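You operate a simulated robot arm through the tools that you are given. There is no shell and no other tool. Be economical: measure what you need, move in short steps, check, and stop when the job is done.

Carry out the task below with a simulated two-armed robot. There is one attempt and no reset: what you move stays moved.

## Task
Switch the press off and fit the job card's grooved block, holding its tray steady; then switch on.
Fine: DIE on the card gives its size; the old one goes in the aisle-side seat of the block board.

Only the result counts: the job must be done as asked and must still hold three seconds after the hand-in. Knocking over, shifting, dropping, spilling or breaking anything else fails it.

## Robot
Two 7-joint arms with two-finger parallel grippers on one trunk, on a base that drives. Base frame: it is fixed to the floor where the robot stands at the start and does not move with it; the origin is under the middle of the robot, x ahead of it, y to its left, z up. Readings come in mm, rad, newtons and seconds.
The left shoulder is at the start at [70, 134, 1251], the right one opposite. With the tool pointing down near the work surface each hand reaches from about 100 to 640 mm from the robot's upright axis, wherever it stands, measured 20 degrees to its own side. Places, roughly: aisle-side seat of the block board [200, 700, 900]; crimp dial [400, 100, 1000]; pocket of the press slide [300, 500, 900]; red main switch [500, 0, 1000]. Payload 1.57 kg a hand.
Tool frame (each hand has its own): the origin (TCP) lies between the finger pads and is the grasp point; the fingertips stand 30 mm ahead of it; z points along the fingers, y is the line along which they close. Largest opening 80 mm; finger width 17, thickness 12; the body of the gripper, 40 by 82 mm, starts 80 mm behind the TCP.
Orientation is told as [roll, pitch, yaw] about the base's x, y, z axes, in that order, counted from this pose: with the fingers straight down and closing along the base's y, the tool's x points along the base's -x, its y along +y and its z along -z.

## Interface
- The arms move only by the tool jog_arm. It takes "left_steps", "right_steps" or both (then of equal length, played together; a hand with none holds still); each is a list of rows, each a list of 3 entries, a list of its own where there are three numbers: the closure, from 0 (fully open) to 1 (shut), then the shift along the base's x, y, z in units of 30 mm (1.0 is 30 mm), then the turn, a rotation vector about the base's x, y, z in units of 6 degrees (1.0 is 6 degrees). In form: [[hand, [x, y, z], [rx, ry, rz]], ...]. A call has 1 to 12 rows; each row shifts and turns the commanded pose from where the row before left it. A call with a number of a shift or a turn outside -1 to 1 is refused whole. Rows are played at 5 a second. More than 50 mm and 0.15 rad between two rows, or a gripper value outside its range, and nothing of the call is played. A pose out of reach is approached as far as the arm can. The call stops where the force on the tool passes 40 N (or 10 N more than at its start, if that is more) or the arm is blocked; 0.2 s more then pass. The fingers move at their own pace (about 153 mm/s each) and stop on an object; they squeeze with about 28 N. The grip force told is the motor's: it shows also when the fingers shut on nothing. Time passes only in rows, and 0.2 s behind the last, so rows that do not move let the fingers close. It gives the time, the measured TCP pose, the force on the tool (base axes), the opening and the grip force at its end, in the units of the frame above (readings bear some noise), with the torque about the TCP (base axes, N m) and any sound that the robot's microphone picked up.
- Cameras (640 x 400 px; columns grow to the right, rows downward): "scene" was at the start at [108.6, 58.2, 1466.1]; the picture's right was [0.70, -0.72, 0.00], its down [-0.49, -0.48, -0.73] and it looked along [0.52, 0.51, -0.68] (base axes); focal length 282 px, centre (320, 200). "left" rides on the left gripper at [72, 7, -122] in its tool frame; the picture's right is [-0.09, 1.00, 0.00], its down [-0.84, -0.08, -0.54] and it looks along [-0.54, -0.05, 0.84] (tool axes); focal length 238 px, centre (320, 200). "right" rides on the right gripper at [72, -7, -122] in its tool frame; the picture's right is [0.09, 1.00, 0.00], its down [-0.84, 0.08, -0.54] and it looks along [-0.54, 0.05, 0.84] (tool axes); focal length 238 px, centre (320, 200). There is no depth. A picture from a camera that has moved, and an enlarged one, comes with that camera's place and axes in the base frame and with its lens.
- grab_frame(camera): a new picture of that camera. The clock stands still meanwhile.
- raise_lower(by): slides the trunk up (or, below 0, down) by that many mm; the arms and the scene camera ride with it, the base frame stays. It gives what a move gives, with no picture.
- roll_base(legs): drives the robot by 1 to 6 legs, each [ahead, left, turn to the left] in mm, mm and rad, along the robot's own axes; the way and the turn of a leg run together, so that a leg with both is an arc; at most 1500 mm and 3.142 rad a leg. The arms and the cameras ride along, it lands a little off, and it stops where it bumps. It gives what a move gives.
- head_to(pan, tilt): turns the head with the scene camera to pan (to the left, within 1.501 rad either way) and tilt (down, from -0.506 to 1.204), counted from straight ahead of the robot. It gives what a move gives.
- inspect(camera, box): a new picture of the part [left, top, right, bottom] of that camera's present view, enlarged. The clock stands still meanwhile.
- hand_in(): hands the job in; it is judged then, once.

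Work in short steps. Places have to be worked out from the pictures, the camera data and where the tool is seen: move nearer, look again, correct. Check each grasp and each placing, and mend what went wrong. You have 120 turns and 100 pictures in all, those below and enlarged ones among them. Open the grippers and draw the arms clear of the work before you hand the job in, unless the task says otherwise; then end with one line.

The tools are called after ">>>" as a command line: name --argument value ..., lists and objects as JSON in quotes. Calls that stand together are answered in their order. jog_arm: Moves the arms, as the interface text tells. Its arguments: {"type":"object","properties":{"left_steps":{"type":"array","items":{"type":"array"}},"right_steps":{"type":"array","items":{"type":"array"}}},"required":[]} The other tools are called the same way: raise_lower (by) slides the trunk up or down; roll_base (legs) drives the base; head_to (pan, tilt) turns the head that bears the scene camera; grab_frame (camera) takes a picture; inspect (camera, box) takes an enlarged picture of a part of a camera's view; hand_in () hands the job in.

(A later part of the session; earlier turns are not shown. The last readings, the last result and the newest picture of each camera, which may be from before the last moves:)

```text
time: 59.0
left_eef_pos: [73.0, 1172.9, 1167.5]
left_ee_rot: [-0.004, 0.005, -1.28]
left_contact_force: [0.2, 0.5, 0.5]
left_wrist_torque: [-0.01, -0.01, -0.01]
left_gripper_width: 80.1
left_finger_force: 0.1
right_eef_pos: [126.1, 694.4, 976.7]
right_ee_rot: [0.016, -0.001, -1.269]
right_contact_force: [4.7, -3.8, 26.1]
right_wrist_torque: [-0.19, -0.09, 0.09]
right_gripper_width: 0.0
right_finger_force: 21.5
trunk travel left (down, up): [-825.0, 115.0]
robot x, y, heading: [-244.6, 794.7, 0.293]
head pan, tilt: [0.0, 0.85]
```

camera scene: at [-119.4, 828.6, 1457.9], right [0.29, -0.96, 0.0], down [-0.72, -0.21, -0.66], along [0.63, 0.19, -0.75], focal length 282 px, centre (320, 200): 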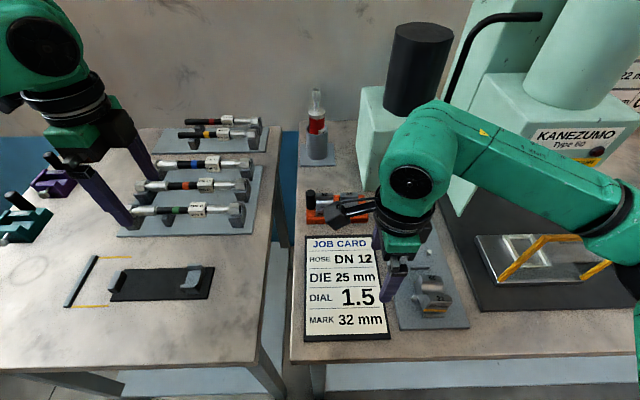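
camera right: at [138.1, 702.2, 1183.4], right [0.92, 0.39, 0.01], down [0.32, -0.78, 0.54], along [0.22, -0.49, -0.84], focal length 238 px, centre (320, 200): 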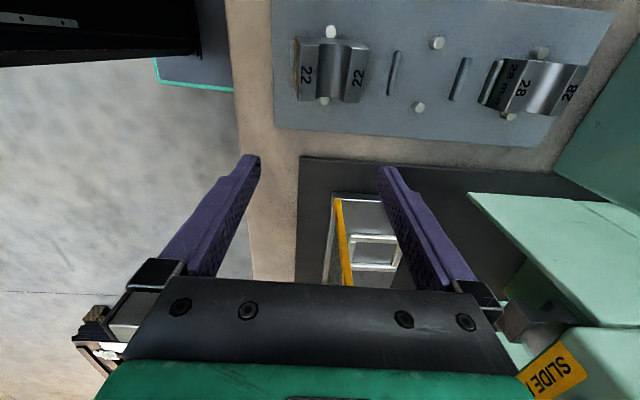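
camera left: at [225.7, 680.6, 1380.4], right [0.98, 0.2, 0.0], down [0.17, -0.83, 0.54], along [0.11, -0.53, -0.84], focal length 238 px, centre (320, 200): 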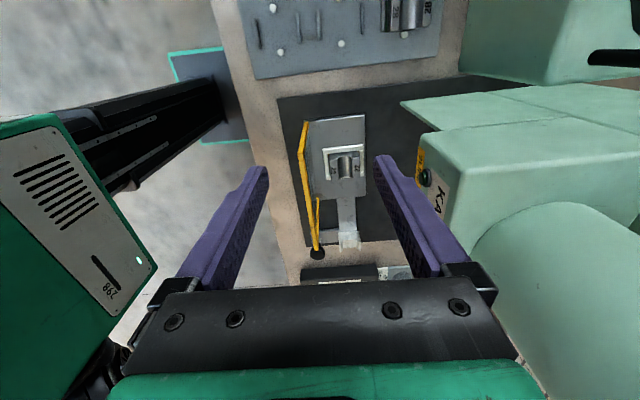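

Firm contact at TCP z 977 (block top ≈ 947). I press the back-right land likewise to compare heights.

>>> jog_arm --right_steps '[[1, [0, 0, 0.8], [0, 0, 0]], [1, [0.9, -0.2, 0], [0, 0, 0]], [1, [0.9, -0.2, 0], [0, 0, 0]], [1, [0, 0, -0.4], [0, 0, 0]], [1, [0, 0, -0.15], [0, 0, 0]], [1, [0, 0, -0.05], [0, 0, 0]], [1, [0, 0, -0.05], [0, 0, 0]], [1, [0, 0, -0.05], [0, 0, 0]], [1, [0, 0, -0.05], [0, 0, 0]]]'

>>> inspect --camera "scene" --box '[390, 240, 490, 330]'

```text
time: 61.0
left_eef_pos: [74.1, 1173.2, 1167.4]
left_ee_rot: [-0.004, 0.005, -1.28]
left_contact_force: [-0.4, 0.6, -0.3]
left_wrist_torque: [0.02, 0.01, -0.04]
left_gripper_width: 80.2
left_finger_force: 0.0
right_eef_pos: [180.0, 682.3, 978.9]
right_ee_rot: [0.01, 0.001, -1.266]
right_contact_force: [1.1, -1.5, 6.2]
right_wrist_torque: [-0.06, 0.0, 0.01]
right_gripper_width: 0.0
right_finger_force: 21.2
trunk travel left (down, up): [-825.0, 115.0]
robot x, y, heading: [-242.7, 798.2, 0.289]
head pan, tilt: [0.0, 0.85]
```

```text
4.44 times, centred on (440, 285) of scene
camera zoom: at [-121.6, 832.1, 1458.2], right [0.29, -0.96, 0.0], down [-0.72, -0.22, -0.66], along [0.63, 0.19, -0.75], focal length 1252 px, centre (-213, -178)
```

zoom: 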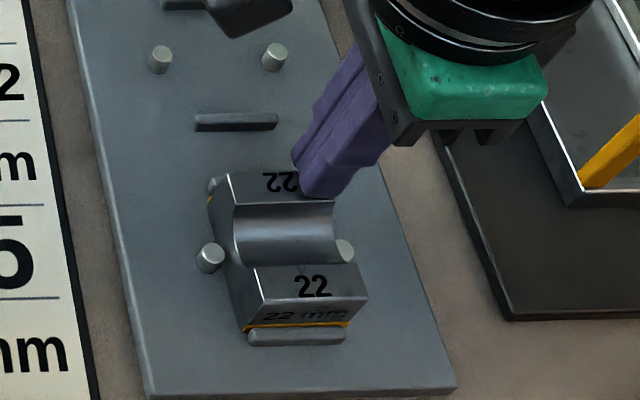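

Now the 22 block sits properly: both pins clear, both lands at equal height. Next, the left hand: it will hold the tray's post, tilted 45° from the left, above block height, while the right hand draws the 25. I tilt and bring the left hand toward the post, and raise the right.

>>> jog_arm --left_steps '[[0, [0.876, -0.53, 0], [-0.896, -0.274, 0]], [0, [0.876, -0.53, 0], [-0.896, -0.274, 0]], [0, [0.876, -0.53, 0], [-0.896, -0.274, 0]], [0, [0.876, -0.53, 0], [-0.896, -0.274, 0]], [0, [0.876, -0.53, 0], [-0.896, -0.274, 0]], [0, [0.876, -0.53, 0], [-0.896, -0.274, 0]], [0, [0.876, -0.53, 0], [-0.896, -0.274, 0]], [0, [0.876, -0.53, 0], [-0.896, -0.274, 0]], [0, [0, 0, -1], [0, 0, 0]]]' --right_steps '[[1, [0, 0, 1], [0, 0, 0]], [0, [0, 0, 1], [0, 0, 0]], [0, [0, 0, 1], [0, 0, 0]], [0, [0, -0.5, 0], [0, 0, 0]], [0, [0, 0, 0], [0, 0, 0]], [0, [0, 0, 0], [0, 0, 0]], [0, [0, 0, 0], [0, 0, 0]], [0, [0, 0, 0], [0, 0, 0]], [0, [0, 0, 0], [0, 0, 0]]]'

>>> grab_frame --camera "scene"

>>> grab_frame --camera "left"

```text
time: 63.0
left_eef_pos: [267.2, 1045.7, 1137.4]
left_ee_rot: [0.002, -0.782, -1.283]
left_contact_force: [-0.4, -0.1, -1.4]
left_wrist_torque: [0.0, -0.02, -0.01]
left_gripper_width: 80.1
left_finger_force: 0.2
left hand out of reach, approached as far as the arm can: row 8
right_eef_pos: [180.5, 667.8, 1067.9]
right_ee_rot: [0.009, 0.0, -1.266]
right_contact_force: [0.0, -0.6, -0.3]
right_wrist_torque: [-0.02, 0.03, 0.0]
right_gripper_width: 79.7
right_finger_force: 0.0
trunk travel left (down, up): [-825.0, 115.0]
robot x, y, heading: [-242.6, 797.8, 0.295]
head pan, tilt: [0.0, 0.85]
```

```text
33 pictures are left
camera scene: at [-120.7, 833.0, 1457.9], right [0.29, -0.96, 0.0], down [-0.72, -0.22, -0.66], along [0.63, 0.19, -0.75], focal length 282 px, centre (320, 200)
```

scene: 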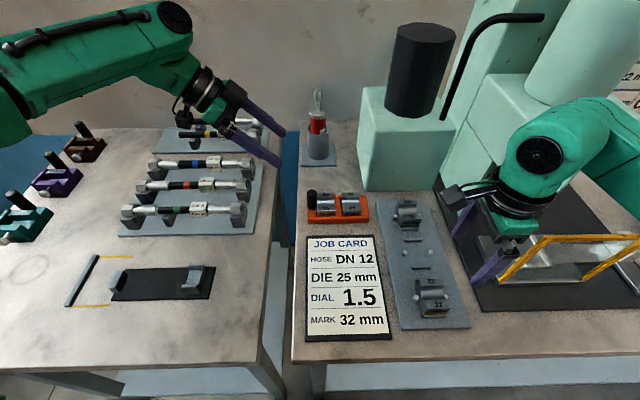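

```text
32 pictures are left
camera left: at [234.5, 1178.3, 1172.8], right [0.97, 0.22, 0.07], down [-0.02, -0.23, 0.97], along [0.23, -0.95, -0.22], focal length 238 px, centre (320, 200)
```

left: 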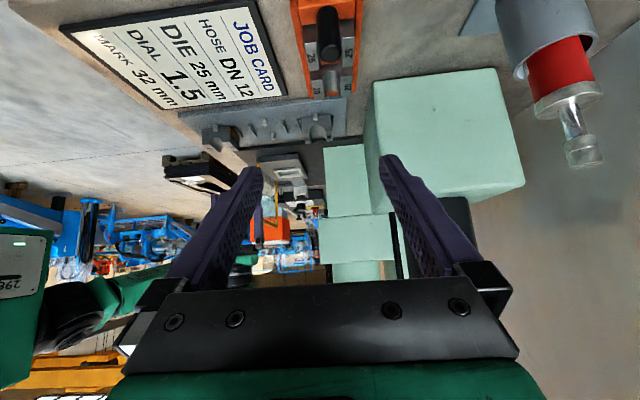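

The left hand is tilted and lined up left of the post. I lower it toward the pre-grasp point (u 577, v 917, z 1031).

>>> jog_arm --left_steps '[[0, [0, 0, -1], [0, 0, 0]], [0, [0.2, 0, -1], [0, 0, 0]], [0, [0.36, 0, -1], [0, 0, 0]], [0, [0, 0, -0.5], [0, 0, 0]]]'

>>> grab_frame --camera "left"

>>> inspect --camera "scene" --box '[230, 130, 410, 240]'

```text
time: 64.0
left_eef_pos: [240.8, 1041.2, 1051.1]
left_ee_rot: [0.005, -0.779, -1.283]
left_contact_force: [0.3, -0.4, -0.3]
left_wrist_torque: [0.02, -0.01, 0.02]
left_gripper_width: 79.8
left_finger_force: 0.0
left hand out of reach, approached as far as the arm can: row 1, 2, 3, 4
right_eef_pos: [180.6, 667.8, 1067.9]
right_ee_rot: [0.01, 0.0, -1.267]
right_contact_force: [0.2, 0.6, -0.1]
right_wrist_torque: [0.01, 0.01, -0.02]
right_gripper_width: 80.2
right_finger_force: 0.1
trunk travel left (down, up): [-825.0, 115.0]
robot x, y, heading: [-243.3, 795.0, 0.294]
head pan, tilt: [0.0, 0.85]
```

```text
31 pictures are left
camera left: at [207.7, 1173.9, 1087.2], right [0.97, 0.22, 0.07], down [-0.01, -0.23, 0.97], along [0.23, -0.95, -0.22], focal length 238 px, centre (320, 200)
```

left: 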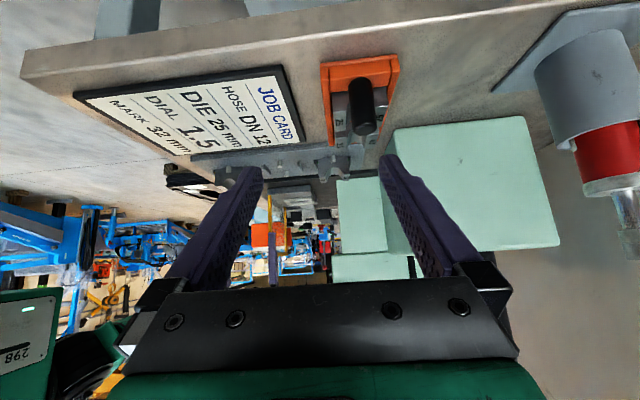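

```text
3.56 times, centred on (320, 185) of scene
camera zoom: at [-120.6, 832.1, 1457.9], right [0.29, -0.96, 0.0], down [-0.72, -0.22, -0.66], along [0.63, 0.19, -0.75], focal length 1002 px, centre (320, 253)
```

zoom: 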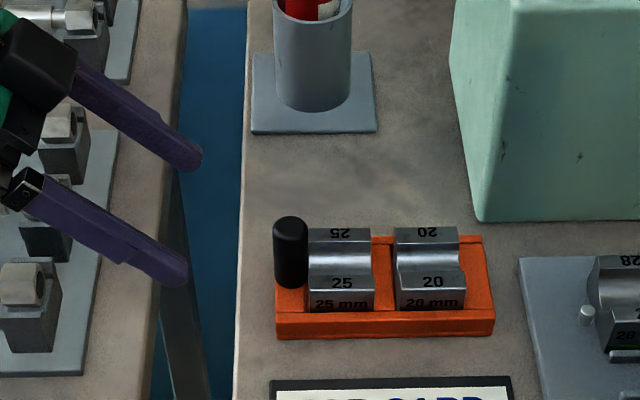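

The left wrist is at its joint limit, not quite reaching. Turning the base back to heading 0 (as at the start) with a shift left gives the wrist slack, so I raise both hands and re-park.

>>> jog_arm --left_steps '[[0, [-0.5, 0.5, 1], [0, 0, 0]], [0, [-0.5, 0.5, 1], [0, 0, 0]]]' --right_steps '[[0, [0, 0, 1], [0, 0, 0]], [0, [0, 0, 0], [0, 0, 0]]]'

>>> roll_base --legs '[[0, 110, 0], [0, 0, -0.293]]'

```text
time: 64.6
left_eef_pos: [209.4, 1073.1, 1112.5]
left_ee_rot: [0.001, -0.783, -1.284]
left_contact_force: [0.1, -0.1, -0.1]
left_wrist_torque: [0.02, 0.01, 0.02]
left_gripper_width: 80.0
left_finger_force: 0.1
right_eef_pos: [178.4, 668.6, 1098.7]
right_ee_rot: [0.01, -0.001, -1.266]
right_contact_force: [-0.6, 0.8, 0.6]
right_wrist_torque: [-0.04, -0.02, 0.0]
right_gripper_width: 80.1
right_finger_force: 0.0
trunk travel left (down, up): [-825.0, 115.0]
robot x, y, heading: [-242.3, 792.0, 0.291]
head pan, tilt: [0.0, 0.85]
```

```text
time: 66.8
left_eef_pos: [238.8, 1037.1, 1111.5]
left_ee_rot: [0.001, -0.782, -1.575]
left_contact_force: [-0.8, -0.3, -0.5]
left_wrist_torque: [-0.04, 0.01, 0.01]
left_gripper_width: 79.9
left_finger_force: 0.0
right_eef_pos: [93.5, 658.8, 1097.6]
right_ee_rot: [0.01, 0.0, -1.558]
right_contact_force: [-0.4, -0.2, -0.4]
right_wrist_torque: [0.0, 0.02, -0.03]
right_gripper_width: 80.0
right_finger_force: 0.0
trunk travel left (down, up): [-825.0, 115.0]
robot x, y, heading: [-275.5, 897.3, 0.003]
head pan, tilt: [0.0, 0.85]
```

Now I turn both hands back to bench-square and bring the left one to the pre-grasp point.

>>> jog_arm --left_steps '[[0, [0.5, 0.1, 0], [0, 0, 0.95]], [0, [0.5, 0.1, 0], [0, 0, 0.95]], [0, [0.5, 0.1, -0.7], [0, 0, 0.88]], [0, [0, 0, -1], [0, 0, 0]], [0, [0, 0, -1], [0, 0, 0]]]' --right_steps '[[0, [0, 0, 0], [0, 0, 0.95]], [0, [0, 0, 0], [0, 0, 0.95]], [0, [0, 0, 0], [0, 0, 0.88]], [0, [0, 0, 0], [0, 0, 0]], [0, [0, 0, 0], [0, 0, 0]]]'

>>> head_to --pan 0.1 --tilt 0.72

>>> grab_frame --camera "scene"

```text
time: 68.0
left_eef_pos: [286.4, 1045.8, 1029.6]
left_ee_rot: [0.002, -0.781, -1.283]
left_contact_force: [0.6, 0.2, 0.2]
left_wrist_torque: [-0.01, -0.01, 0.03]
left_gripper_width: 80.1
left_finger_force: 0.1
right_eef_pos: [94.7, 658.0, 1097.0]
right_ee_rot: [0.008, 0.005, -1.267]
right_contact_force: [0.3, 0.0, 0.5]
right_wrist_torque: [0.02, 0.03, -0.01]
right_gripper_width: 80.0
right_finger_force: 0.1
trunk travel left (down, up): [-825.0, 115.0]
robot x, y, heading: [-272.6, 901.4, -0.003]
head pan, tilt: [0.0, 0.85]
```

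```text
time: 68.7
left_eef_pos: [286.7, 1045.9, 1030.8]
left_ee_rot: [0.0, -0.78, -1.283]
left_contact_force: [-0.3, 0.2, -0.4]
left_wrist_torque: [-0.04, -0.01, 0.01]
left_gripper_width: 80.0
left_finger_force: 0.1
right_eef_pos: [93.8, 657.4, 1096.6]
right_ee_rot: [0.009, 0.0, -1.268]
right_contact_force: [0.6, 0.3, 1.3]
right_wrist_torque: [0.06, 0.02, 0.02]
right_gripper_width: 80.1
right_finger_force: 0.1
trunk travel left (down, up): [-825.0, 115.0]
robot x, y, heading: [-276.0, 899.3, -0.001]
head pan, tilt: [0.099, 0.721]
```

```text
29 pictures are left
camera scene: at [-141.3, 909.5, 1468.3], right [0.1, -0.99, 0.0], down [-0.66, -0.07, -0.75], along [0.75, 0.08, -0.66], focal length 282 px, centre (320, 200)
```

scene: 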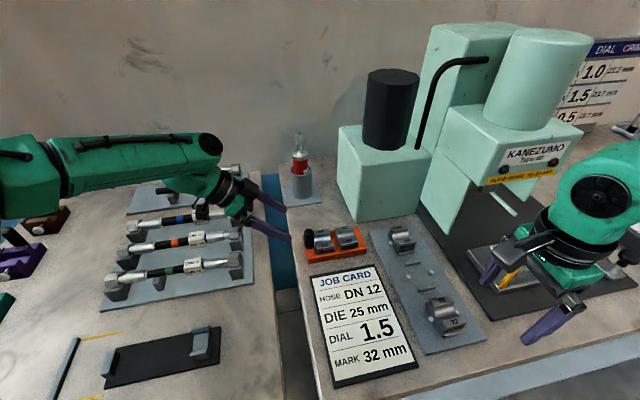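

The left hand reached the pre-grasp pose. I look through its camera, enlarged, to line up with the post.

>>> grab_frame --camera "left"

>>> inspect --camera "scene" --box '[240, 190, 380, 270]'

```text
28 pictures are left
camera left: at [252.8, 1177.9, 1066.4], right [0.97, 0.22, 0.07], down [-0.01, -0.23, 0.97], along [0.23, -0.95, -0.22], focal length 238 px, centre (320, 200)
```

left: 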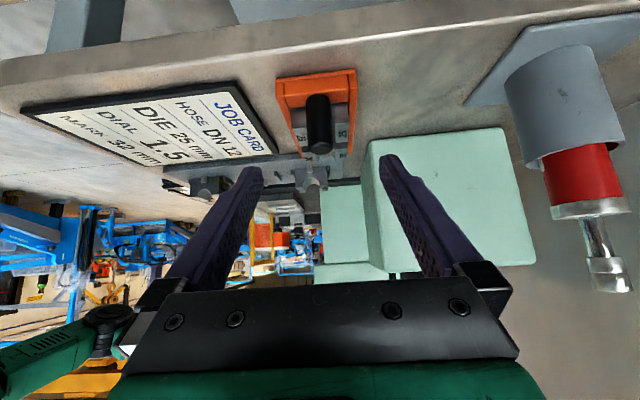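

```text
4.57 times, centred on (310, 230) of scene
camera zoom: at [-141.3, 909.5, 1468.3], right [0.1, -0.99, 0.0], down [-0.66, -0.07, -0.75], along [0.75, 0.08, -0.66], focal length 1288 px, centre (366, 63)
```

zoom: 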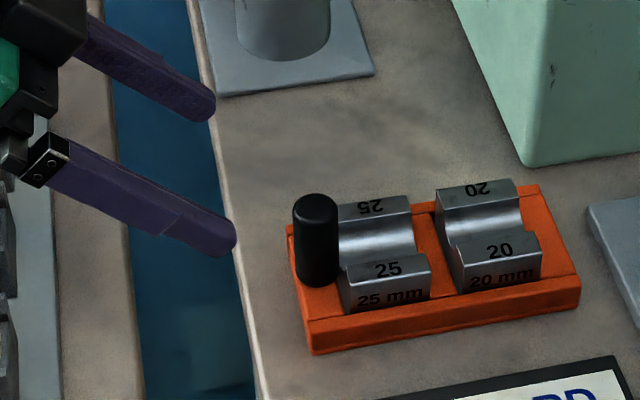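

Post centre ≈ (u 578, v 849), top z ≈ 975, and the hand is in line. I advance along the finger axis and close on the post.

>>> jog_arm --left_steps '[[0, [0.155, -0.51, -0.545], [0, 0, 0]], [0, [0.155, -0.51, -0.545], [0, 0, 0]], [0, [0.155, -0.51, -0.545], [0, 0, 0]], [0, [0, 0, 0], [0, 0, 0]]]'

>>> inspect --camera "scene" --box '[240, 190, 380, 270]'

>>> inspect --camera "left" --box '[220, 50, 440, 200]'

```text
time: 69.7
left_eef_pos: [270.4, 999.9, 1008.5]
left_ee_rot: [0.002, -0.779, -1.283]
left_contact_force: [0.1, 0.2, 0.6]
left_wrist_torque: [0.0, -0.02, -0.03]
left_gripper_width: 80.3
left_finger_force: 0.0
left hand out of reach, approached as far as the arm can: row 1, 2, 3
right_eef_pos: [93.5, 657.2, 1097.4]
right_ee_rot: [0.008, 0.0, -1.267]
right_contact_force: [0.2, 0.2, 0.2]
right_wrist_torque: [-0.02, -0.03, -0.02]
right_gripper_width: 79.8
right_finger_force: 0.0
trunk travel left (down, up): [-825.0, 115.0]
robot x, y, heading: [-275.6, 899.2, 0.002]
head pan, tilt: [0.099, 0.721]
```

```text
4.57 times, centred on (310, 230) of scene
camera zoom: at [-141.2, 909.7, 1468.4], right [0.1, -0.99, 0.0], down [-0.66, -0.07, -0.75], along [0.75, 0.08, -0.66], focal length 1288 px, centre (366, 63)
```

zoom: 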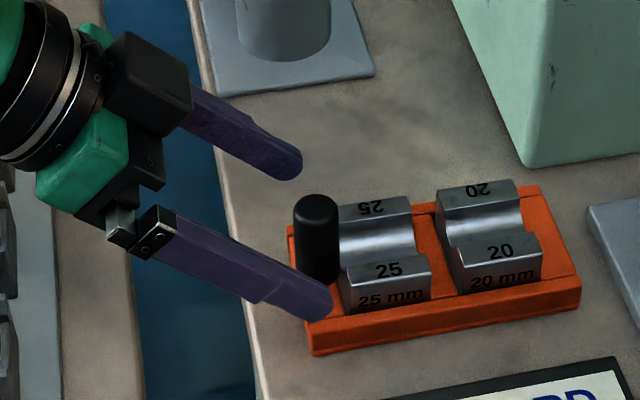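

```text
2.67 times, centred on (330, 125) of left
camera zoom: at [238.4, 1131.8, 1042.9], right [0.97, 0.22, 0.07], down [-0.01, -0.23, 0.97], along [0.23, -0.95, -0.22], focal length 636 px, centre (293, 400)
```

zoom: 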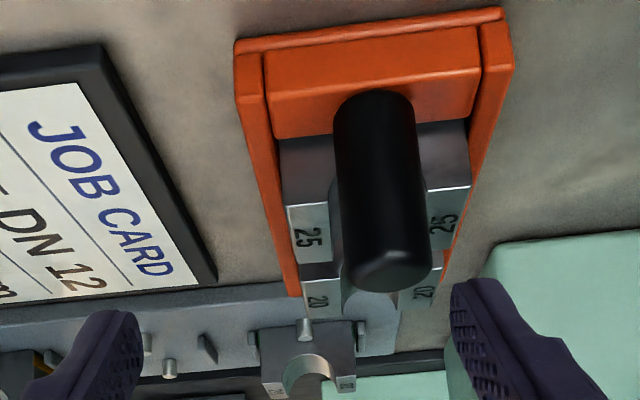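

Again just short of reach (by 28 mm). I lift the left hand 40 mm and ease the base 45 mm ahead; it stops if it touches anything.

>>> jog_arm --left_steps '[[0, [-0.15, 0.5, 0.6], [0, 0, 0]], [0, [-0.15, 0.5, 0.6], [0, 0, 0]]]'

>>> roll_base --legs '[[45, 0, 0]]'

```text
time: 70.3
left_eef_pos: [260.2, 1031.6, 1042.6]
left_ee_rot: [0.002, -0.781, -1.282]
left_contact_force: [0.3, -0.7, 0.0]
left_wrist_torque: [-0.02, 0.02, -0.03]
left_gripper_width: 80.0
left_finger_force: 0.0
right_eef_pos: [93.6, 659.0, 1099.2]
right_ee_rot: [0.008, 0.001, -1.268]
right_contact_force: [0.5, -0.4, -0.5]
right_wrist_torque: [-0.01, -0.04, 0.03]
right_gripper_width: 80.1
right_finger_force: 0.1
trunk travel left (down, up): [-825.0, 115.0]
robot x, y, heading: [-278.0, 900.2, 0.005]
head pan, tilt: [0.099, 0.721]
```

```text
time: 71.1
left_eef_pos: [272.5, 1035.1, 1042.4]
left_ee_rot: [-0.001, -0.781, -1.267]
left_contact_force: [-0.8, 0.0, 0.1]
left_wrist_torque: [0.03, 0.01, 0.0]
left_gripper_width: 80.1
left_finger_force: 0.1
right_eef_pos: [110.7, 660.0, 1098.2]
right_ee_rot: [0.008, 0.0, -1.252]
right_contact_force: [0.4, 0.0, -0.1]
right_wrist_torque: [0.0, 0.05, -0.01]
right_gripper_width: 79.6
right_finger_force: 0.0
trunk travel left (down, up): [-825.0, 115.0]
robot x, y, heading: [-262.5, 897.3, 0.016]
head pan, tilt: [0.099, 0.721]
stopped in leg 1: the robot was blocked; the commanded pose is now the measured one
```

The base touched the bench gently after 15 mm, so that's the limit. Moving 55 mm to the right and 10 ahead gives the left wrist a better angle.

>>> roll_base --legs '[[0, -55, 0], [9, 0, 0]]'

>>> jog_arm --left_steps '[[0, [0.6, 0.8, 0], [0, 0, 0]], [0, [0.5, 0.8, 0], [0, 0, 0]]]'

```text
time: 72.4
left_eef_pos: [281.1, 977.3, 1044.0]
left_ee_rot: [0.004, -0.778, -1.27]
left_contact_force: [-0.9, 0.8, -0.2]
left_wrist_torque: [-0.01, 0.0, 0.05]
left_gripper_width: 80.0
left_finger_force: 0.0
right_eef_pos: [119.0, 602.3, 1098.9]
right_ee_rot: [0.011, 0.003, -1.255]
right_contact_force: [0.0, -1.4, 0.4]
right_wrist_torque: [0.01, -0.06, 0.01]
right_gripper_width: 80.2
right_finger_force: 0.1
trunk travel left (down, up): [-825.0, 115.0]
robot x, y, heading: [-250.1, 839.9, 0.011]
head pan, tilt: [0.099, 0.721]
```

```text
time: 73.0
left_eef_pos: [314.4, 1025.7, 1042.9]
left_ee_rot: [0.002, -0.779, -1.271]
left_contact_force: [0.4, -0.3, 0.3]
left_wrist_torque: [0.0, -0.01, -0.03]
left_gripper_width: 80.0
left_finger_force: 0.0
right_eef_pos: [120.5, 603.1, 1097.8]
right_ee_rot: [0.01, 0.002, -1.255]
right_contact_force: [-0.5, -0.4, -0.1]
right_wrist_torque: [0.01, -0.03, 0.0]
right_gripper_width: 79.8
right_finger_force: 0.0
trunk travel left (down, up): [-825.0, 115.0]
robot x, y, heading: [-252.3, 843.1, 0.014]
head pan, tilt: [0.099, 0.721]
```

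Now I set the pre-grasp point again, then advance.

>>> jog_arm --left_steps '[[0, [-0.83, 0.13, 0], [0, 0, 0]], [0, [0, 0, -0.97], [0, 0, 0]], [0, [0.16, -0.52, -0.55], [0, 0, 0]]]'

```text
time: 73.8
left_eef_pos: [289.6, 1014.2, 1004.0]
left_ee_rot: [0.004, -0.777, -1.269]
left_contact_force: [-0.8, -0.9, -0.7]
left_wrist_torque: [0.01, 0.01, 0.0]
left_gripper_width: 80.1
left_finger_force: 0.0
left hand out of reach, approached as far as the arm can: row 3
right_eef_pos: [120.7, 602.7, 1096.5]
right_ee_rot: [0.008, 0.003, -1.254]
right_contact_force: [0.3, -1.0, 0.3]
right_wrist_torque: [-0.01, -0.01, 0.01]
right_gripper_width: 79.9
right_finger_force: 0.0
trunk travel left (down, up): [-825.0, 115.0]
robot x, y, heading: [-252.0, 844.0, 0.019]
head pan, tilt: [0.099, 0.721]
```

Still about 25 mm short; lowering the trunk by 120 mm would bring the shoulder level with the wrist and add reach. I raise both hands first, then lower the trunk.

>>> jog_arm --left_steps '[[0, [-0.2, 0.7, 1], [0, 0, 0]], [0, [-0.2, 0.7, 1], [0, 0, 0]], [0, [-0.2, 0, 1], [0, 0, 0]], [0, [0, 0, 1], [0, 0, 0]], [0, [0, 0, 0.5], [0, 0, 0]]]' --right_steps '[[0, [0, 0, 1], [0, 0, 0]], [0, [0, 0, 1], [0, 0, 0]], [0, [0, 0, 1], [0, 0, 0]], [0, [0, 0, 0.5], [0, 0, 0]], [0, [0, 0, 0], [0, 0, 0]]]'

>>> raise_lower --by -120

```text
time: 75.0
left_eef_pos: [270.5, 1057.3, 1139.6]
left_ee_rot: [-0.001, -0.779, -1.267]
left_contact_force: [1.0, 0.0, -0.8]
left_wrist_torque: [-0.01, 0.0, -0.02]
left_gripper_width: 79.9
left_finger_force: 0.1
right_eef_pos: [119.7, 604.0, 1202.6]
right_ee_rot: [0.01, 0.0, -1.254]
right_contact_force: [0.8, 0.1, 0.0]
right_wrist_torque: [-0.02, -0.02, -0.01]
right_gripper_width: 80.2
right_finger_force: 0.1
trunk travel left (down, up): [-825.0, 115.0]
robot x, y, heading: [-251.0, 840.9, 0.013]
head pan, tilt: [0.099, 0.721]
```

```text
time: 76.5
left_eef_pos: [270.7, 1055.5, 1019.0]
left_ee_rot: [0.003, -0.78, -1.27]
left_contact_force: [-0.5, 0.0, 0.1]
left_wrist_torque: [-0.02, 0.06, 0.01]
left_gripper_width: 80.0
left_finger_force: 0.0
right_eef_pos: [119.4, 605.1, 1081.4]
right_ee_rot: [0.008, 0.002, -1.254]
right_contact_force: [-0.3, 0.3, 0.0]
right_wrist_torque: [-0.01, 0.02, -0.02]
right_gripper_width: 80.0
right_finger_force: 0.1
trunk travel left (down, up): [-705.0, 235.0]
robot x, y, heading: [-257.1, 840.9, 0.016]
head pan, tilt: [0.099, 0.721]
```

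I move to the pre-grasp line and advance on the post.

>>> jog_arm --left_steps '[[0, [0.58, -0.67, 0], [0, 0, 0]], [0, [0.185, -0.6, -0.63], [0, 0, 0]], [0, [0.185, -0.6, -0.63], [0, 0, 0]]]'

>>> inspect --camera "left" --box '[220, 50, 440, 200]'

>>> inspect --camera "scene" --box '[220, 160, 380, 270]'

```text
time: 77.3
left_eef_pos: [299.8, 1001.5, 980.8]
left_ee_rot: [-0.001, -0.78, -1.267]
left_contact_force: [-0.1, 0.2, 0.3]
left_wrist_torque: [-0.01, -0.01, 0.05]
left_gripper_width: 80.3
left_finger_force: 0.0
right_eef_pos: [120.4, 602.9, 1082.4]
right_ee_rot: [0.01, 0.001, -1.253]
right_contact_force: [0.2, -0.9, 0.4]
right_wrist_torque: [-0.03, 0.04, -0.02]
right_gripper_width: 79.8
right_finger_force: 0.1
trunk travel left (down, up): [-705.0, 235.0]
robot x, y, heading: [-251.3, 844.1, 0.016]
head pan, tilt: [0.099, 0.721]
```

```text
2.67 times, centred on (330, 125) of left
camera zoom: at [264.9, 1132.7, 1016.9], right [0.97, 0.23, 0.06], down [-0.01, -0.23, 0.97], along [0.24, -0.95, -0.22], focal length 636 px, centre (293, 400)
```

zoom: 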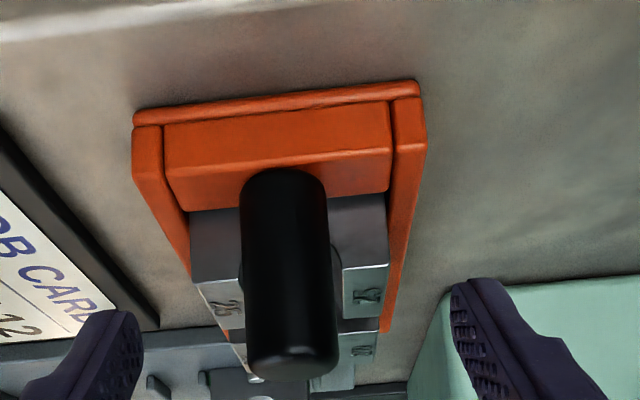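

```text
3.64 times, centred on (300, 215) of scene
camera zoom: at [-118.3, 852.4, 1348.4], right [0.12, -0.99, 0.0], down [-0.66, -0.08, -0.75], along [0.75, 0.09, -0.66], focal length 1025 px, centre (393, 146)
```

zoom: 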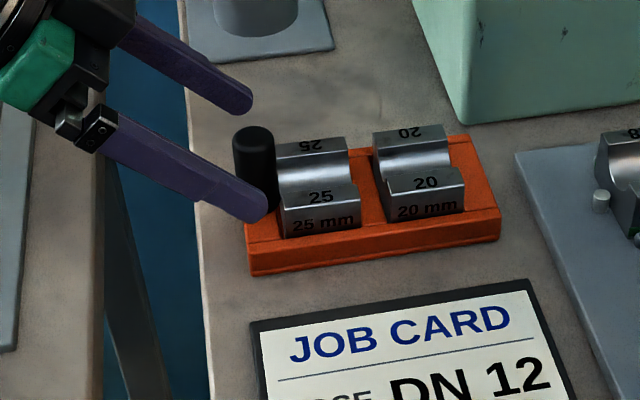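

Reached. I trim −2 mm in u and 4 mm further onto the post, then close.

>>> jog_arm --left_steps '[[0.3, [-0.02, -0.15, 0], [0, 0, 0]], [1, [0, 0, 0], [0, 0, 0]], [1, [0, 0, 0], [0, 0, 0]]]'

>>> inspect --camera "scene" --box '[220, 160, 380, 270]'

```text
time: 78.1
left_eef_pos: [297.9, 996.1, 981.5]
left_ee_rot: [0.001, -0.779, -1.269]
left_contact_force: [0.2, 0.2, 2.0]
left_wrist_torque: [-0.15, 0.13, 0.01]
left_gripper_width: 22.9
left_finger_force: 28.1
right_eef_pos: [121.2, 604.2, 1083.2]
right_ee_rot: [0.01, -0.001, -1.252]
right_contact_force: [-0.7, -0.3, 0.1]
right_wrist_torque: [-0.01, -0.01, 0.03]
right_gripper_width: 80.2
right_finger_force: 0.1
trunk travel left (down, up): [-705.0, 235.0]
robot x, y, heading: [-252.0, 840.3, 0.015]
head pan, tilt: [0.099, 0.721]
```

```text
3.64 times, centred on (300, 215) of scene
camera zoom: at [-118.9, 853.0, 1348.4], right [0.12, -0.99, 0.0], down [-0.66, -0.08, -0.75], along [0.75, 0.09, -0.66], focal length 1025 px, centre (393, 146)
```

zoom: 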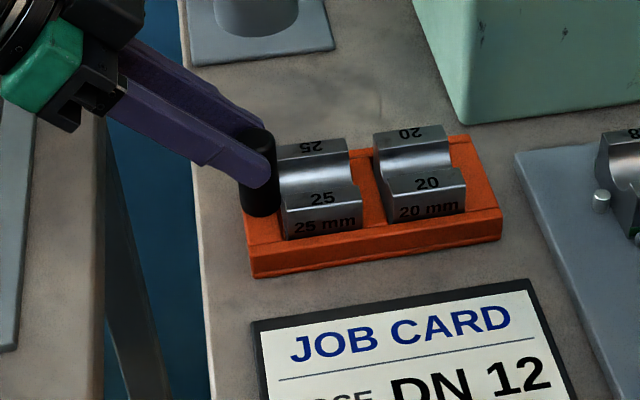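

The post is held (22.9 mm) and the tray hasn't moved. The 25 block centre is ≈ (305, 946). I bring the right hand over it at z≈1083.

>>> jog_arm --left_steps '[[1, [0, 0, 0], [0, 0, 0]], [1, [0, 0, 0], [0, 0, 0]], [1, [0, 0, 0], [0, 0, 0]], [1, [0, 0, 0], [0, 0, 0]], [1, [0, 0, 0], [0, 0, 0]], [1, [0, 0, 0], [0, 0, 0]], [1, [0, 0, 0], [0, 0, 0]], [1, [0, 0, 0], [0, 0, 0]], [1, [0, 0, 0], [0, 0, 0]], [1, [0, 0, 0], [0, 0, 0]], [1, [0, 0, 0], [0, 0, 0]]]' --right_steps '[[0, [0.51, 0.95, 0], [0, 0, -0.17]], [0, [0.51, 0.95, 0], [0, 0, 0]], [0, [0.51, 0.95, 0], [0, 0, 0]], [0, [0.51, 0.95, 0], [0, 0, 0]], [0, [0.51, 0.95, 0], [0, 0, 0]], [0, [0.51, 0.95, 0], [0, 0, 0]], [0, [0.51, 0.95, 0], [0, 0, 0]], [0, [0.51, 0.95, 0], [0, 0, 0]], [0, [0.51, 0.95, 0], [0, 0, 0]], [0, [0.51, 0.95, 0], [0, 0, 0]], [0, [0.51, 0.95, 0], [0, 0, 0]]]'

>>> grab_frame --camera "right"

```text
time: 80.5
left_eef_pos: [298.4, 996.7, 981.7]
left_ee_rot: [0.002, -0.781, -1.269]
left_contact_force: [-1.7, 3.8, 0.2]
left_wrist_torque: [-0.44, 0.18, -0.16]
left_gripper_width: 23.0
left_finger_force: 28.3
right_eef_pos: [273.3, 896.3, 1080.5]
right_ee_rot: [0.011, 0.0, -1.268]
right_contact_force: [-0.5, -0.2, 0.2]
right_wrist_torque: [0.06, -0.05, -0.01]
right_gripper_width: 80.0
right_finger_force: 0.0
right hand out of reach, approached as far as the arm can: row 11
trunk travel left (down, up): [-705.0, 235.0]
robot x, y, heading: [-253.7, 842.7, 0.015]
head pan, tilt: [0.099, 0.721]
```

```text
21 pictures are left
camera right: at [243.5, 962.9, 1202.1], right [0.92, 0.38, 0.01], down [0.32, -0.78, 0.54], along [0.22, -0.5, -0.84], focal length 238 px, centre (320, 200)
```

right: 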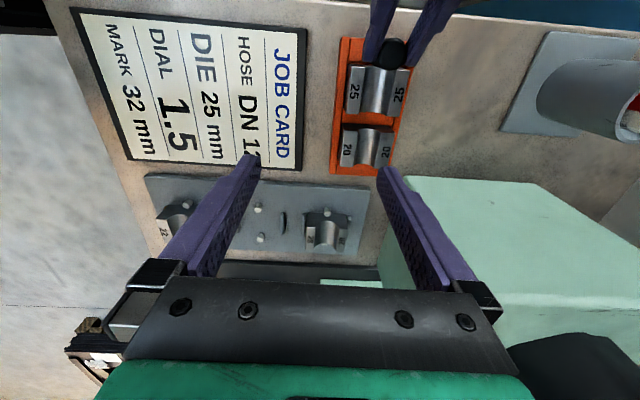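

The limit eases lower down. I refine the block centre to about (312, 947), descend to z≈1000 first, then move in over it.

>>> jog_arm --right_steps '[[0, [0, 0, -1], [0, 0, 0]], [0, [0, 0, -1], [0, 0, 0]], [0, [0, 0, -0.7], [0, 0, 0]], [0, [0.65, 0.85, 0], [0, 0, 0]], [0, [0.65, 0.85, 0], [0, 0, 0]]]'

>>> grab_frame --camera "right"

```text
time: 81.7
left_eef_pos: [297.2, 997.1, 981.5]
left_ee_rot: [0.0, -0.784, -1.271]
left_contact_force: [1.0, -4.2, -0.2]
left_wrist_torque: [0.43, 0.34, 0.06]
left_gripper_width: 22.7
left_finger_force: 27.8
right_eef_pos: [279.0, 921.7, 995.4]
right_ee_rot: [0.007, -0.002, -1.27]
right_contact_force: [0.4, 0.3, -0.2]
right_wrist_torque: [-0.03, -0.02, -0.03]
right_gripper_width: 79.9
right_finger_force: 0.2
right hand out of reach, approached as far as the arm can: row 4, 5
trunk travel left (down, up): [-705.0, 235.0]
robot x, y, heading: [-251.1, 841.6, 0.015]
head pan, tilt: [0.099, 0.721]
```

```text
20 pictures are left
camera right: at [250.2, 988.8, 1117.2], right [0.92, 0.38, 0.01], down [0.32, -0.78, 0.54], along [0.21, -0.5, -0.84], focal length 238 px, centre (320, 200)
```

right: 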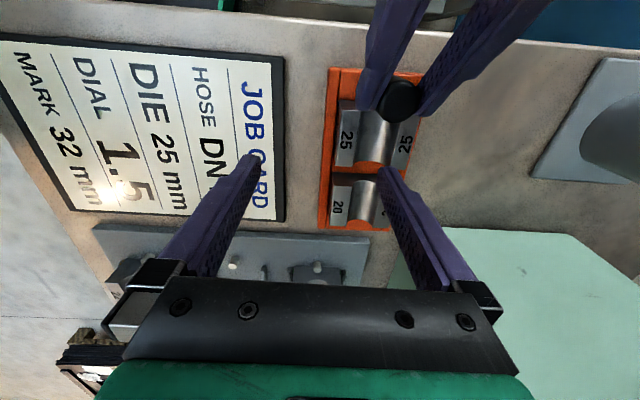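

The right hand is 34 mm short from this stance. Facing the bench squarely I can park about 40 mm closer, which suits both hands. I release the post, back off, raise both hands and re-park.

>>> jog_arm --left_steps '[[0, [0, 0, 0], [0, 0, 0]], [0, [0, 0, 0], [0, 0, 0]], [0, [-0.2, 0.68, 0.7], [0, 0, 0]], [0, [-0.2, 0.68, 0.7], [0, 0, 0]], [0, [0, 0, 1], [0, 0, 0]], [0, [0, 0, 1], [0, 0, 0]]]' --right_steps '[[0, [0, 0, 0.5], [0, 0, 0]], [0, [0, -0.5, 1], [0, 0, 0]], [0, [0, -0.5, 1], [0, 0, 0]], [0, [0, -0.5, 1], [0, 0, 0]], [0, [0, -0.5, 0], [0, 0, 0]], [0, [0, 0, 0], [0, 0, 0]]]'

>>> roll_base --legs '[[0, 0, 0.28], [0, -45, 0], [38, 0, 0]]'

```text
time: 83.1
left_eef_pos: [285.8, 1036.1, 1083.8]
left_ee_rot: [0.003, -0.782, -1.27]
left_contact_force: [-0.2, -0.5, 0.5]
left_wrist_torque: [0.0, -0.01, 0.01]
left_gripper_width: 79.9
left_finger_force: 0.1
right_eef_pos: [277.0, 861.4, 1100.9]
right_ee_rot: [0.01, -0.001, -1.271]
right_contact_force: [1.4, -0.1, 0.6]
right_wrist_torque: [-0.01, -0.03, -0.03]
right_gripper_width: 80.1
right_finger_force: 0.2
right hand out of reach, approached as far as the arm can: row 1, 4
trunk travel left (down, up): [-705.0, 235.0]
robot x, y, heading: [-250.0, 841.6, 0.017]
head pan, tilt: [0.099, 0.721]
```

```text
time: 85.4
left_eef_pos: [255.6, 1146.1, 1085.1]
left_ee_rot: [0.007, -0.784, -0.993]
left_contact_force: [-0.1, 0.5, 0.9]
left_wrist_torque: [-0.02, 0.0, 0.01]
left_gripper_width: 80.1
left_finger_force: 0.2
right_eef_pos: [296.1, 974.0, 1104.1]
right_ee_rot: [0.014, -0.002, -0.991]
right_contact_force: [-0.7, -0.1, 0.1]
right_wrist_torque: [-0.02, -0.06, 0.0]
right_gripper_width: 80.1
right_finger_force: 0.0
trunk travel left (down, up): [-705.0, 235.0]
robot x, y, heading: [-203.0, 814.0, 0.3]
head pan, tilt: [0.099, 0.721]
```

Parked squarely 40 mm closer without touching. I turn both hands square again, left to its pre-grasp point, right aside to the right.

>>> jog_arm --left_steps '[[0, [0, 0, 0], [0, 0, -0.88]], [0, [0, 0, 0], [0, 0, -0.88]], [0, [0.27, -0.93, 0], [0, 0, -0.88]], [0, [0.27, -0.93, 0], [0, 0, 0]], [0, [0.27, -0.93, 0], [0, 0, 0]], [0, [0.27, -0.92, 0], [0, 0, 0]], [0, [0, 0, -1], [0, 0, 0]], [0, [0, 0, -1], [0, 0, 0]]]' --right_steps '[[0, [0.28, -0.92, 0], [0, 0, -0.88]], [0, [0.28, -0.92, 0], [0, 0, -0.88]], [0, [0.28, -0.92, 0], [0, 0, -0.88]], [0, [0, 0, 0], [0, 0, 0]], [0, [0, 0, 0], [0, 0, 0]], [0, [0, 0, 0], [0, 0, 0]], [0, [0, 0, 0], [0, 0, 0]], [0, [0, 0, 0], [0, 0, 0]]]'

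```text
time: 87.2
left_eef_pos: [294.1, 1035.0, 1023.0]
left_ee_rot: [0.0, -0.781, -1.267]
left_contact_force: [-0.3, 0.0, -0.1]
left_wrist_torque: [-0.01, 0.03, 0.0]
left_gripper_width: 79.9
left_finger_force: 0.1
right_eef_pos: [327.1, 891.9, 1101.4]
right_ee_rot: [0.009, 0.0, -1.269]
right_contact_force: [0.4, -0.2, -0.2]
right_wrist_torque: [0.03, 0.04, 0.04]
right_gripper_width: 80.4
right_finger_force: 0.0
trunk travel left (down, up): [-705.0, 235.0]
robot x, y, heading: [-203.3, 812.1, 0.295]
head pan, tilt: [0.099, 0.721]
```

Both are in reach now. I advance the left hand to its earlier grasp pose and close on the post.

>>> jog_arm --left_steps '[[0, [0.07, -0.645, -0.69], [0, 0, 0]], [0, [0.06, -0.645, -0.69], [0, 0, 0]], [1, [0, 0, 0], [0, 0, 0]], [1, [0, 0, 0], [0, 0, 0]]]'

>>> grab_frame --camera "right"

```text
time: 88.2
left_eef_pos: [297.2, 994.6, 982.0]
left_ee_rot: [0.001, -0.778, -1.267]
left_contact_force: [1.5, -0.4, 0.0]
left_wrist_torque: [-0.07, 0.16, 0.03]
left_gripper_width: 22.8
left_finger_force: 28.6
right_eef_pos: [326.3, 890.8, 1100.0]
right_ee_rot: [0.009, 0.0, -1.267]
right_contact_force: [0.2, -0.1, 0.7]
right_wrist_torque: [-0.03, -0.02, -0.01]
right_gripper_width: 80.2
right_finger_force: 0.0
trunk travel left (down, up): [-705.0, 235.0]
robot x, y, heading: [-201.7, 810.0, 0.296]
head pan, tilt: [0.099, 0.721]
```

```text
19 pictures are left
camera right: at [298.2, 958.0, 1223.1], right [0.92, 0.38, 0.01], down [0.32, -0.78, 0.54], along [0.22, -0.5, -0.84], focal length 238 px, centre (320, 200)
```

right: 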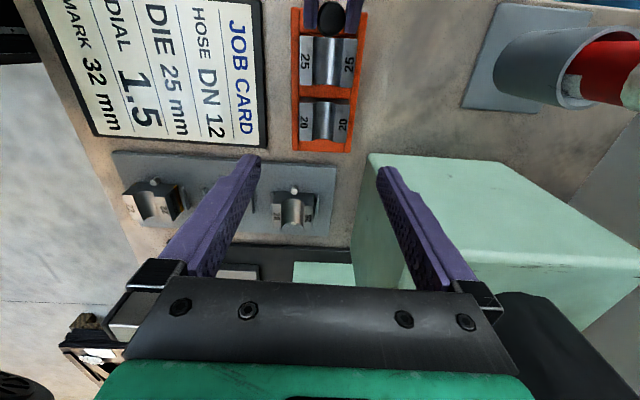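

Post held. The 25 block's centre reads (313, 950). I move over it, then down to z≈1005.

>>> jog_arm --right_steps '[[0, [-0.23, 0.98, -0.7], [0, 0, 0]], [0, [-0.22, 0.96, -0.8], [0, 0, 0]], [0, [0, 0, -0.9], [0, 0, 0]], [0, [0, 0, -0.8], [0, 0, 0]]]'

>>> grab_frame --camera "right"

>>> inspect --camera "scene" --box '[210, 120, 420, 270]'

```text
time: 89.2
left_eef_pos: [295.5, 995.7, 981.6]
left_ee_rot: [0.0, -0.78, -1.267]
left_contact_force: [-0.4, -1.1, 0.1]
left_wrist_torque: [-0.14, 0.24, -0.05]
left_gripper_width: 23.0
left_finger_force: 27.7
right_eef_pos: [312.0, 950.1, 1005.4]
right_ee_rot: [0.009, 0.003, -1.269]
right_contact_force: [-0.4, -0.1, 0.1]
right_wrist_torque: [-0.02, 0.0, 0.0]
right_gripper_width: 80.1
right_finger_force: 0.1
trunk travel left (down, up): [-705.0, 235.0]
robot x, y, heading: [-203.1, 809.8, 0.296]
head pan, tilt: [0.099, 0.721]
```

```text
18 pictures are left
camera right: at [283.9, 1016.3, 1127.6], right [0.92, 0.38, 0.01], down [0.32, -0.78, 0.54], along [0.22, -0.5, -0.84], focal length 238 px, centre (320, 200)
```

right: 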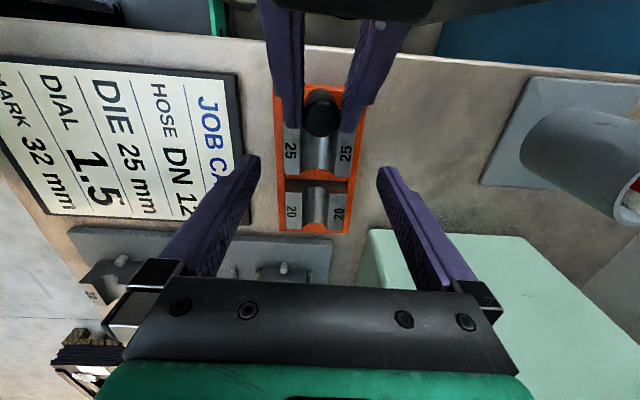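

```text
2.67 times, centred on (315, 195) of scene
camera zoom: at [-78.0, 857.6, 1348.4], right [0.38, -0.92, 0.0], down [-0.61, -0.25, -0.75], along [0.69, 0.29, -0.66], focal length 752 px, centre (333, 213)
```

zoom: 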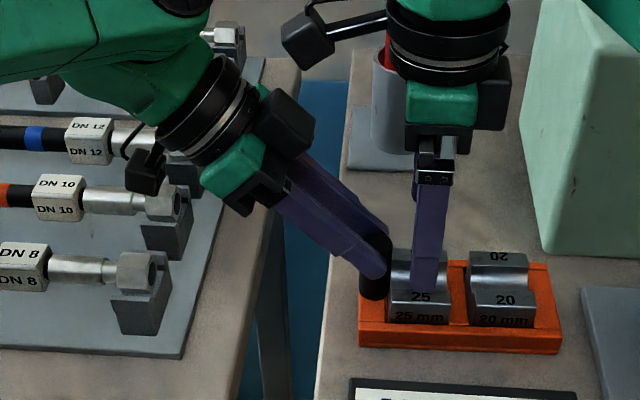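

Clearance between my right camera and the left gripper will be about 10 mm, so I shift the right hand 6 mm away (rightwards) and descend in small steps to z≈962.

>>> jog_arm --right_steps '[[0, [0.06, -0.19, -0.5], [0, 0, 0]], [0, [0, 0, -0.4], [0, 0, 0]]]'

>>> inspect --camera "scene" --box '[270, 110, 390, 250]'

```text
time: 89.8
left_eef_pos: [295.4, 995.7, 981.6]
left_ee_rot: [-0.001, -0.78, -1.269]
left_contact_force: [-0.2, 0.0, -0.9]
left_wrist_torque: [-0.03, 0.29, -0.05]
left_gripper_width: 22.7
left_finger_force: 28.1
right_eef_pos: [314.1, 944.0, 978.0]
right_ee_rot: [0.009, -0.001, -1.268]
right_contact_force: [-0.5, 0.3, -0.7]
right_wrist_torque: [-0.04, 0.01, 0.0]
right_gripper_width: 80.1
right_finger_force: 0.1
trunk travel left (down, up): [-705.0, 235.0]
robot x, y, heading: [-200.3, 812.2, 0.3]
head pan, tilt: [0.099, 0.721]
```

```text
2.86 times, centred on (330, 180) of scene
camera zoom: at [-78.1, 857.7, 1348.4], right [0.38, -0.92, 0.0], down [-0.61, -0.25, -0.75], along [0.69, 0.29, -0.66], focal length 805 px, centre (291, 257)
```

zoom: 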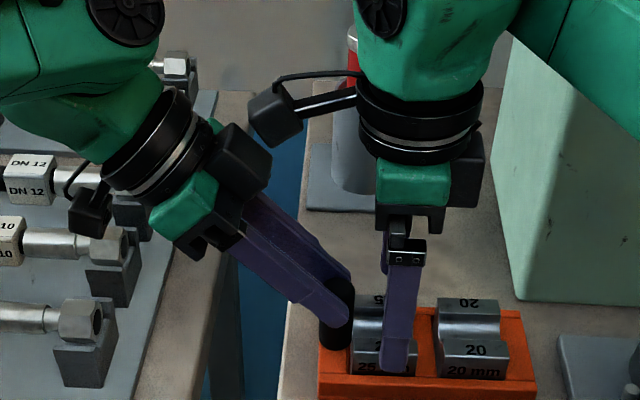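

Worked out in depth, about 15 mm clearance remains after another 14 mm down. I descend and close on the 25 block.

>>> jog_arm --right_steps '[[0, [0, 0, -0.25], [0, 0, 0]], [0, [0, 0, -0.25], [0, 0, 0]], [1, [0, 0, 0], [0, 0, 0]], [1, [0, 0, 0], [0, 0, 0]]]'

>>> inspect --camera "right" --box '[200, 70, 440, 220]'

```text
time: 90.8
left_eef_pos: [295.9, 995.4, 981.8]
left_ee_rot: [0.001, -0.78, -1.268]
left_contact_force: [2.0, 0.5, -3.0]
left_wrist_torque: [0.05, 0.22, -0.04]
left_gripper_width: 23.1
left_finger_force: 27.4
right_eef_pos: [313.5, 944.7, 962.8]
right_ee_rot: [0.01, 0.002, -1.266]
right_contact_force: [-2.7, -0.5, 2.6]
right_wrist_torque: [-0.07, 0.14, 0.12]
right_gripper_width: 58.0
right_finger_force: 28.0
trunk travel left (down, up): [-705.0, 235.0]
robot x, y, heading: [-201.8, 810.3, 0.297]
head pan, tilt: [0.099, 0.721]
```

```text
2.67 times, centred on (320, 145) of right
camera zoom: at [285.2, 1010.6, 1085.1], right [0.92, 0.39, 0.01], down [0.32, -0.78, 0.54], along [0.22, -0.5, -0.84], focal length 636 px, centre (320, 347)
```

zoom: 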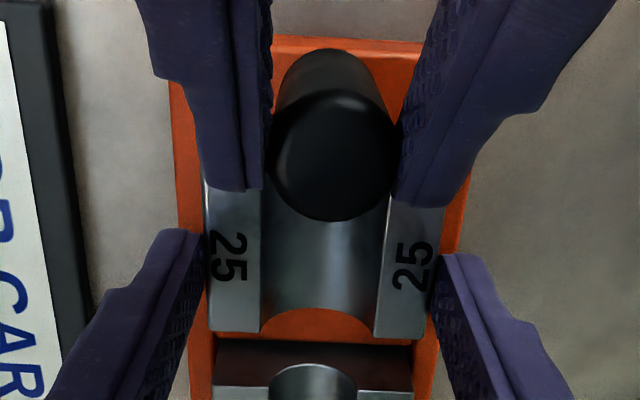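

Both grips are firm. I lift 8 mm straight, with the left hand holding the tray, then continue up while easing slightly right, away from the left fingertips.

>>> jog_arm --left_steps '[[1, [0, 0, 0], [0, 0, 0]], [1, [0, 0, 0], [0, 0, 0]], [1, [0, 0, 0], [0, 0, 0]]]' --right_steps '[[1, [0, 0, 0.13], [0, 0, 0]], [1, [0, 0, 0.13], [0, 0, 0]], [1, [0, 0, 0], [0, 0, 0]]]'

>>> inspect --camera "scene" --box '[270, 150, 390, 250]'

```text
time: 91.6
left_eef_pos: [298.2, 997.8, 983.4]
left_ee_rot: [0.003, -0.782, -1.267]
left_contact_force: [3.9, 1.4, 7.8]
left_wrist_torque: [-0.16, -0.25, 0.06]
left_gripper_width: 22.9
left_finger_force: 27.6
right_eef_pos: [314.4, 943.0, 969.8]
right_ee_rot: [0.006, 0.0, -1.266]
right_contact_force: [-3.9, -0.7, -13.7]
right_wrist_torque: [0.0, 0.14, 0.14]
right_gripper_width: 57.9
right_finger_force: 27.4
trunk travel left (down, up): [-705.0, 235.0]
robot x, y, heading: [-206.6, 809.3, 0.299]
head pan, tilt: [0.099, 0.721]
```

```text
4.00 times, centred on (330, 200) of scene
camera zoom: at [-76.0, 858.1, 1348.1], right [0.38, -0.92, 0.0], down [-0.61, -0.25, -0.75], along [0.69, 0.29, -0.66], focal length 1127 px, centre (280, 200)
```

zoom: 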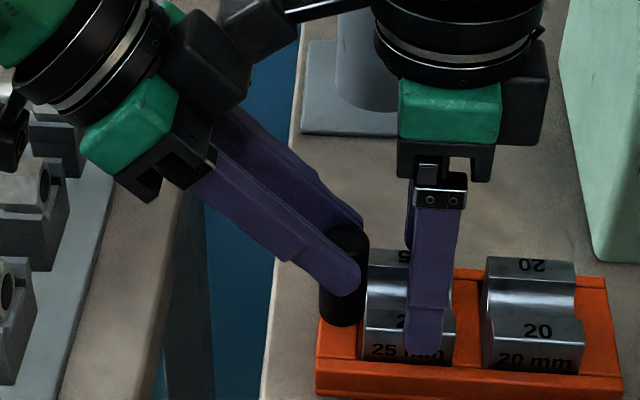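

The block sticks in its tray a bit (left hand feels +8 N), so the hold is needed. I keep lifting in small steps while the left hand presses slightly down.

>>> jog_arm --left_steps '[[1, [0, 0, -0.05], [0, 0, 0]], [1, [0, 0, 0], [0, 0, 0]], [1, [0, 0, 0], [0, 0, 0]], [1, [0, 0, 0], [0, 0, 0]]]' --right_steps '[[1, [0, 0, 0.1], [0, 0, 0]], [1, [0, 0, 0.1], [0, 0, 0]], [1, [0, 0, 0.1], [0, 0, 0]], [1, [0, 0, 0], [0, 0, 0]]]'

>>> inspect --camera "scene" --box '[270, 150, 390, 250]'

```text
time: 92.1
left_eef_pos: [298.2, 1000.8, 982.0]
left_ee_rot: [0.017, -0.781, -1.262]
left_contact_force: [-3.1, 1.8, 0.1]
left_wrist_torque: [-0.51, 0.51, -0.04]
left_gripper_width: 23.0
left_finger_force: 27.9
right_eef_pos: [309.1, 945.7, 978.3]
right_ee_rot: [-0.003, 0.001, -1.261]
right_contact_force: [-0.9, -1.6, 4.8]
right_wrist_torque: [-0.05, 0.08, 0.03]
right_gripper_width: 0.1
right_finger_force: 21.3
trunk travel left (down, up): [-705.0, 235.0]
robot x, y, heading: [-204.7, 811.7, 0.298]
head pan, tilt: [0.099, 0.721]
stopped in row 2 (right hand): the force on the tool passed its limit (the readings are from after the stop); the commanded pose is now the measured one
```

```text
4.00 times, centred on (330, 200) of scene
camera zoom: at [-79.8, 858.7, 1348.7], right [0.38, -0.92, 0.0], down [-0.61, -0.25, -0.75], along [0.69, 0.29, -0.66], focal length 1127 px, centre (280, 200)
```

zoom: 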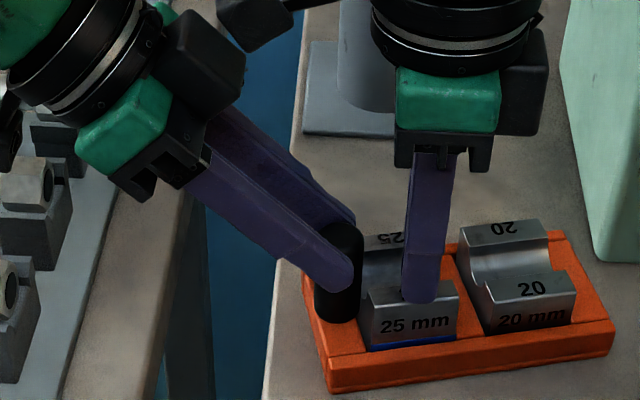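

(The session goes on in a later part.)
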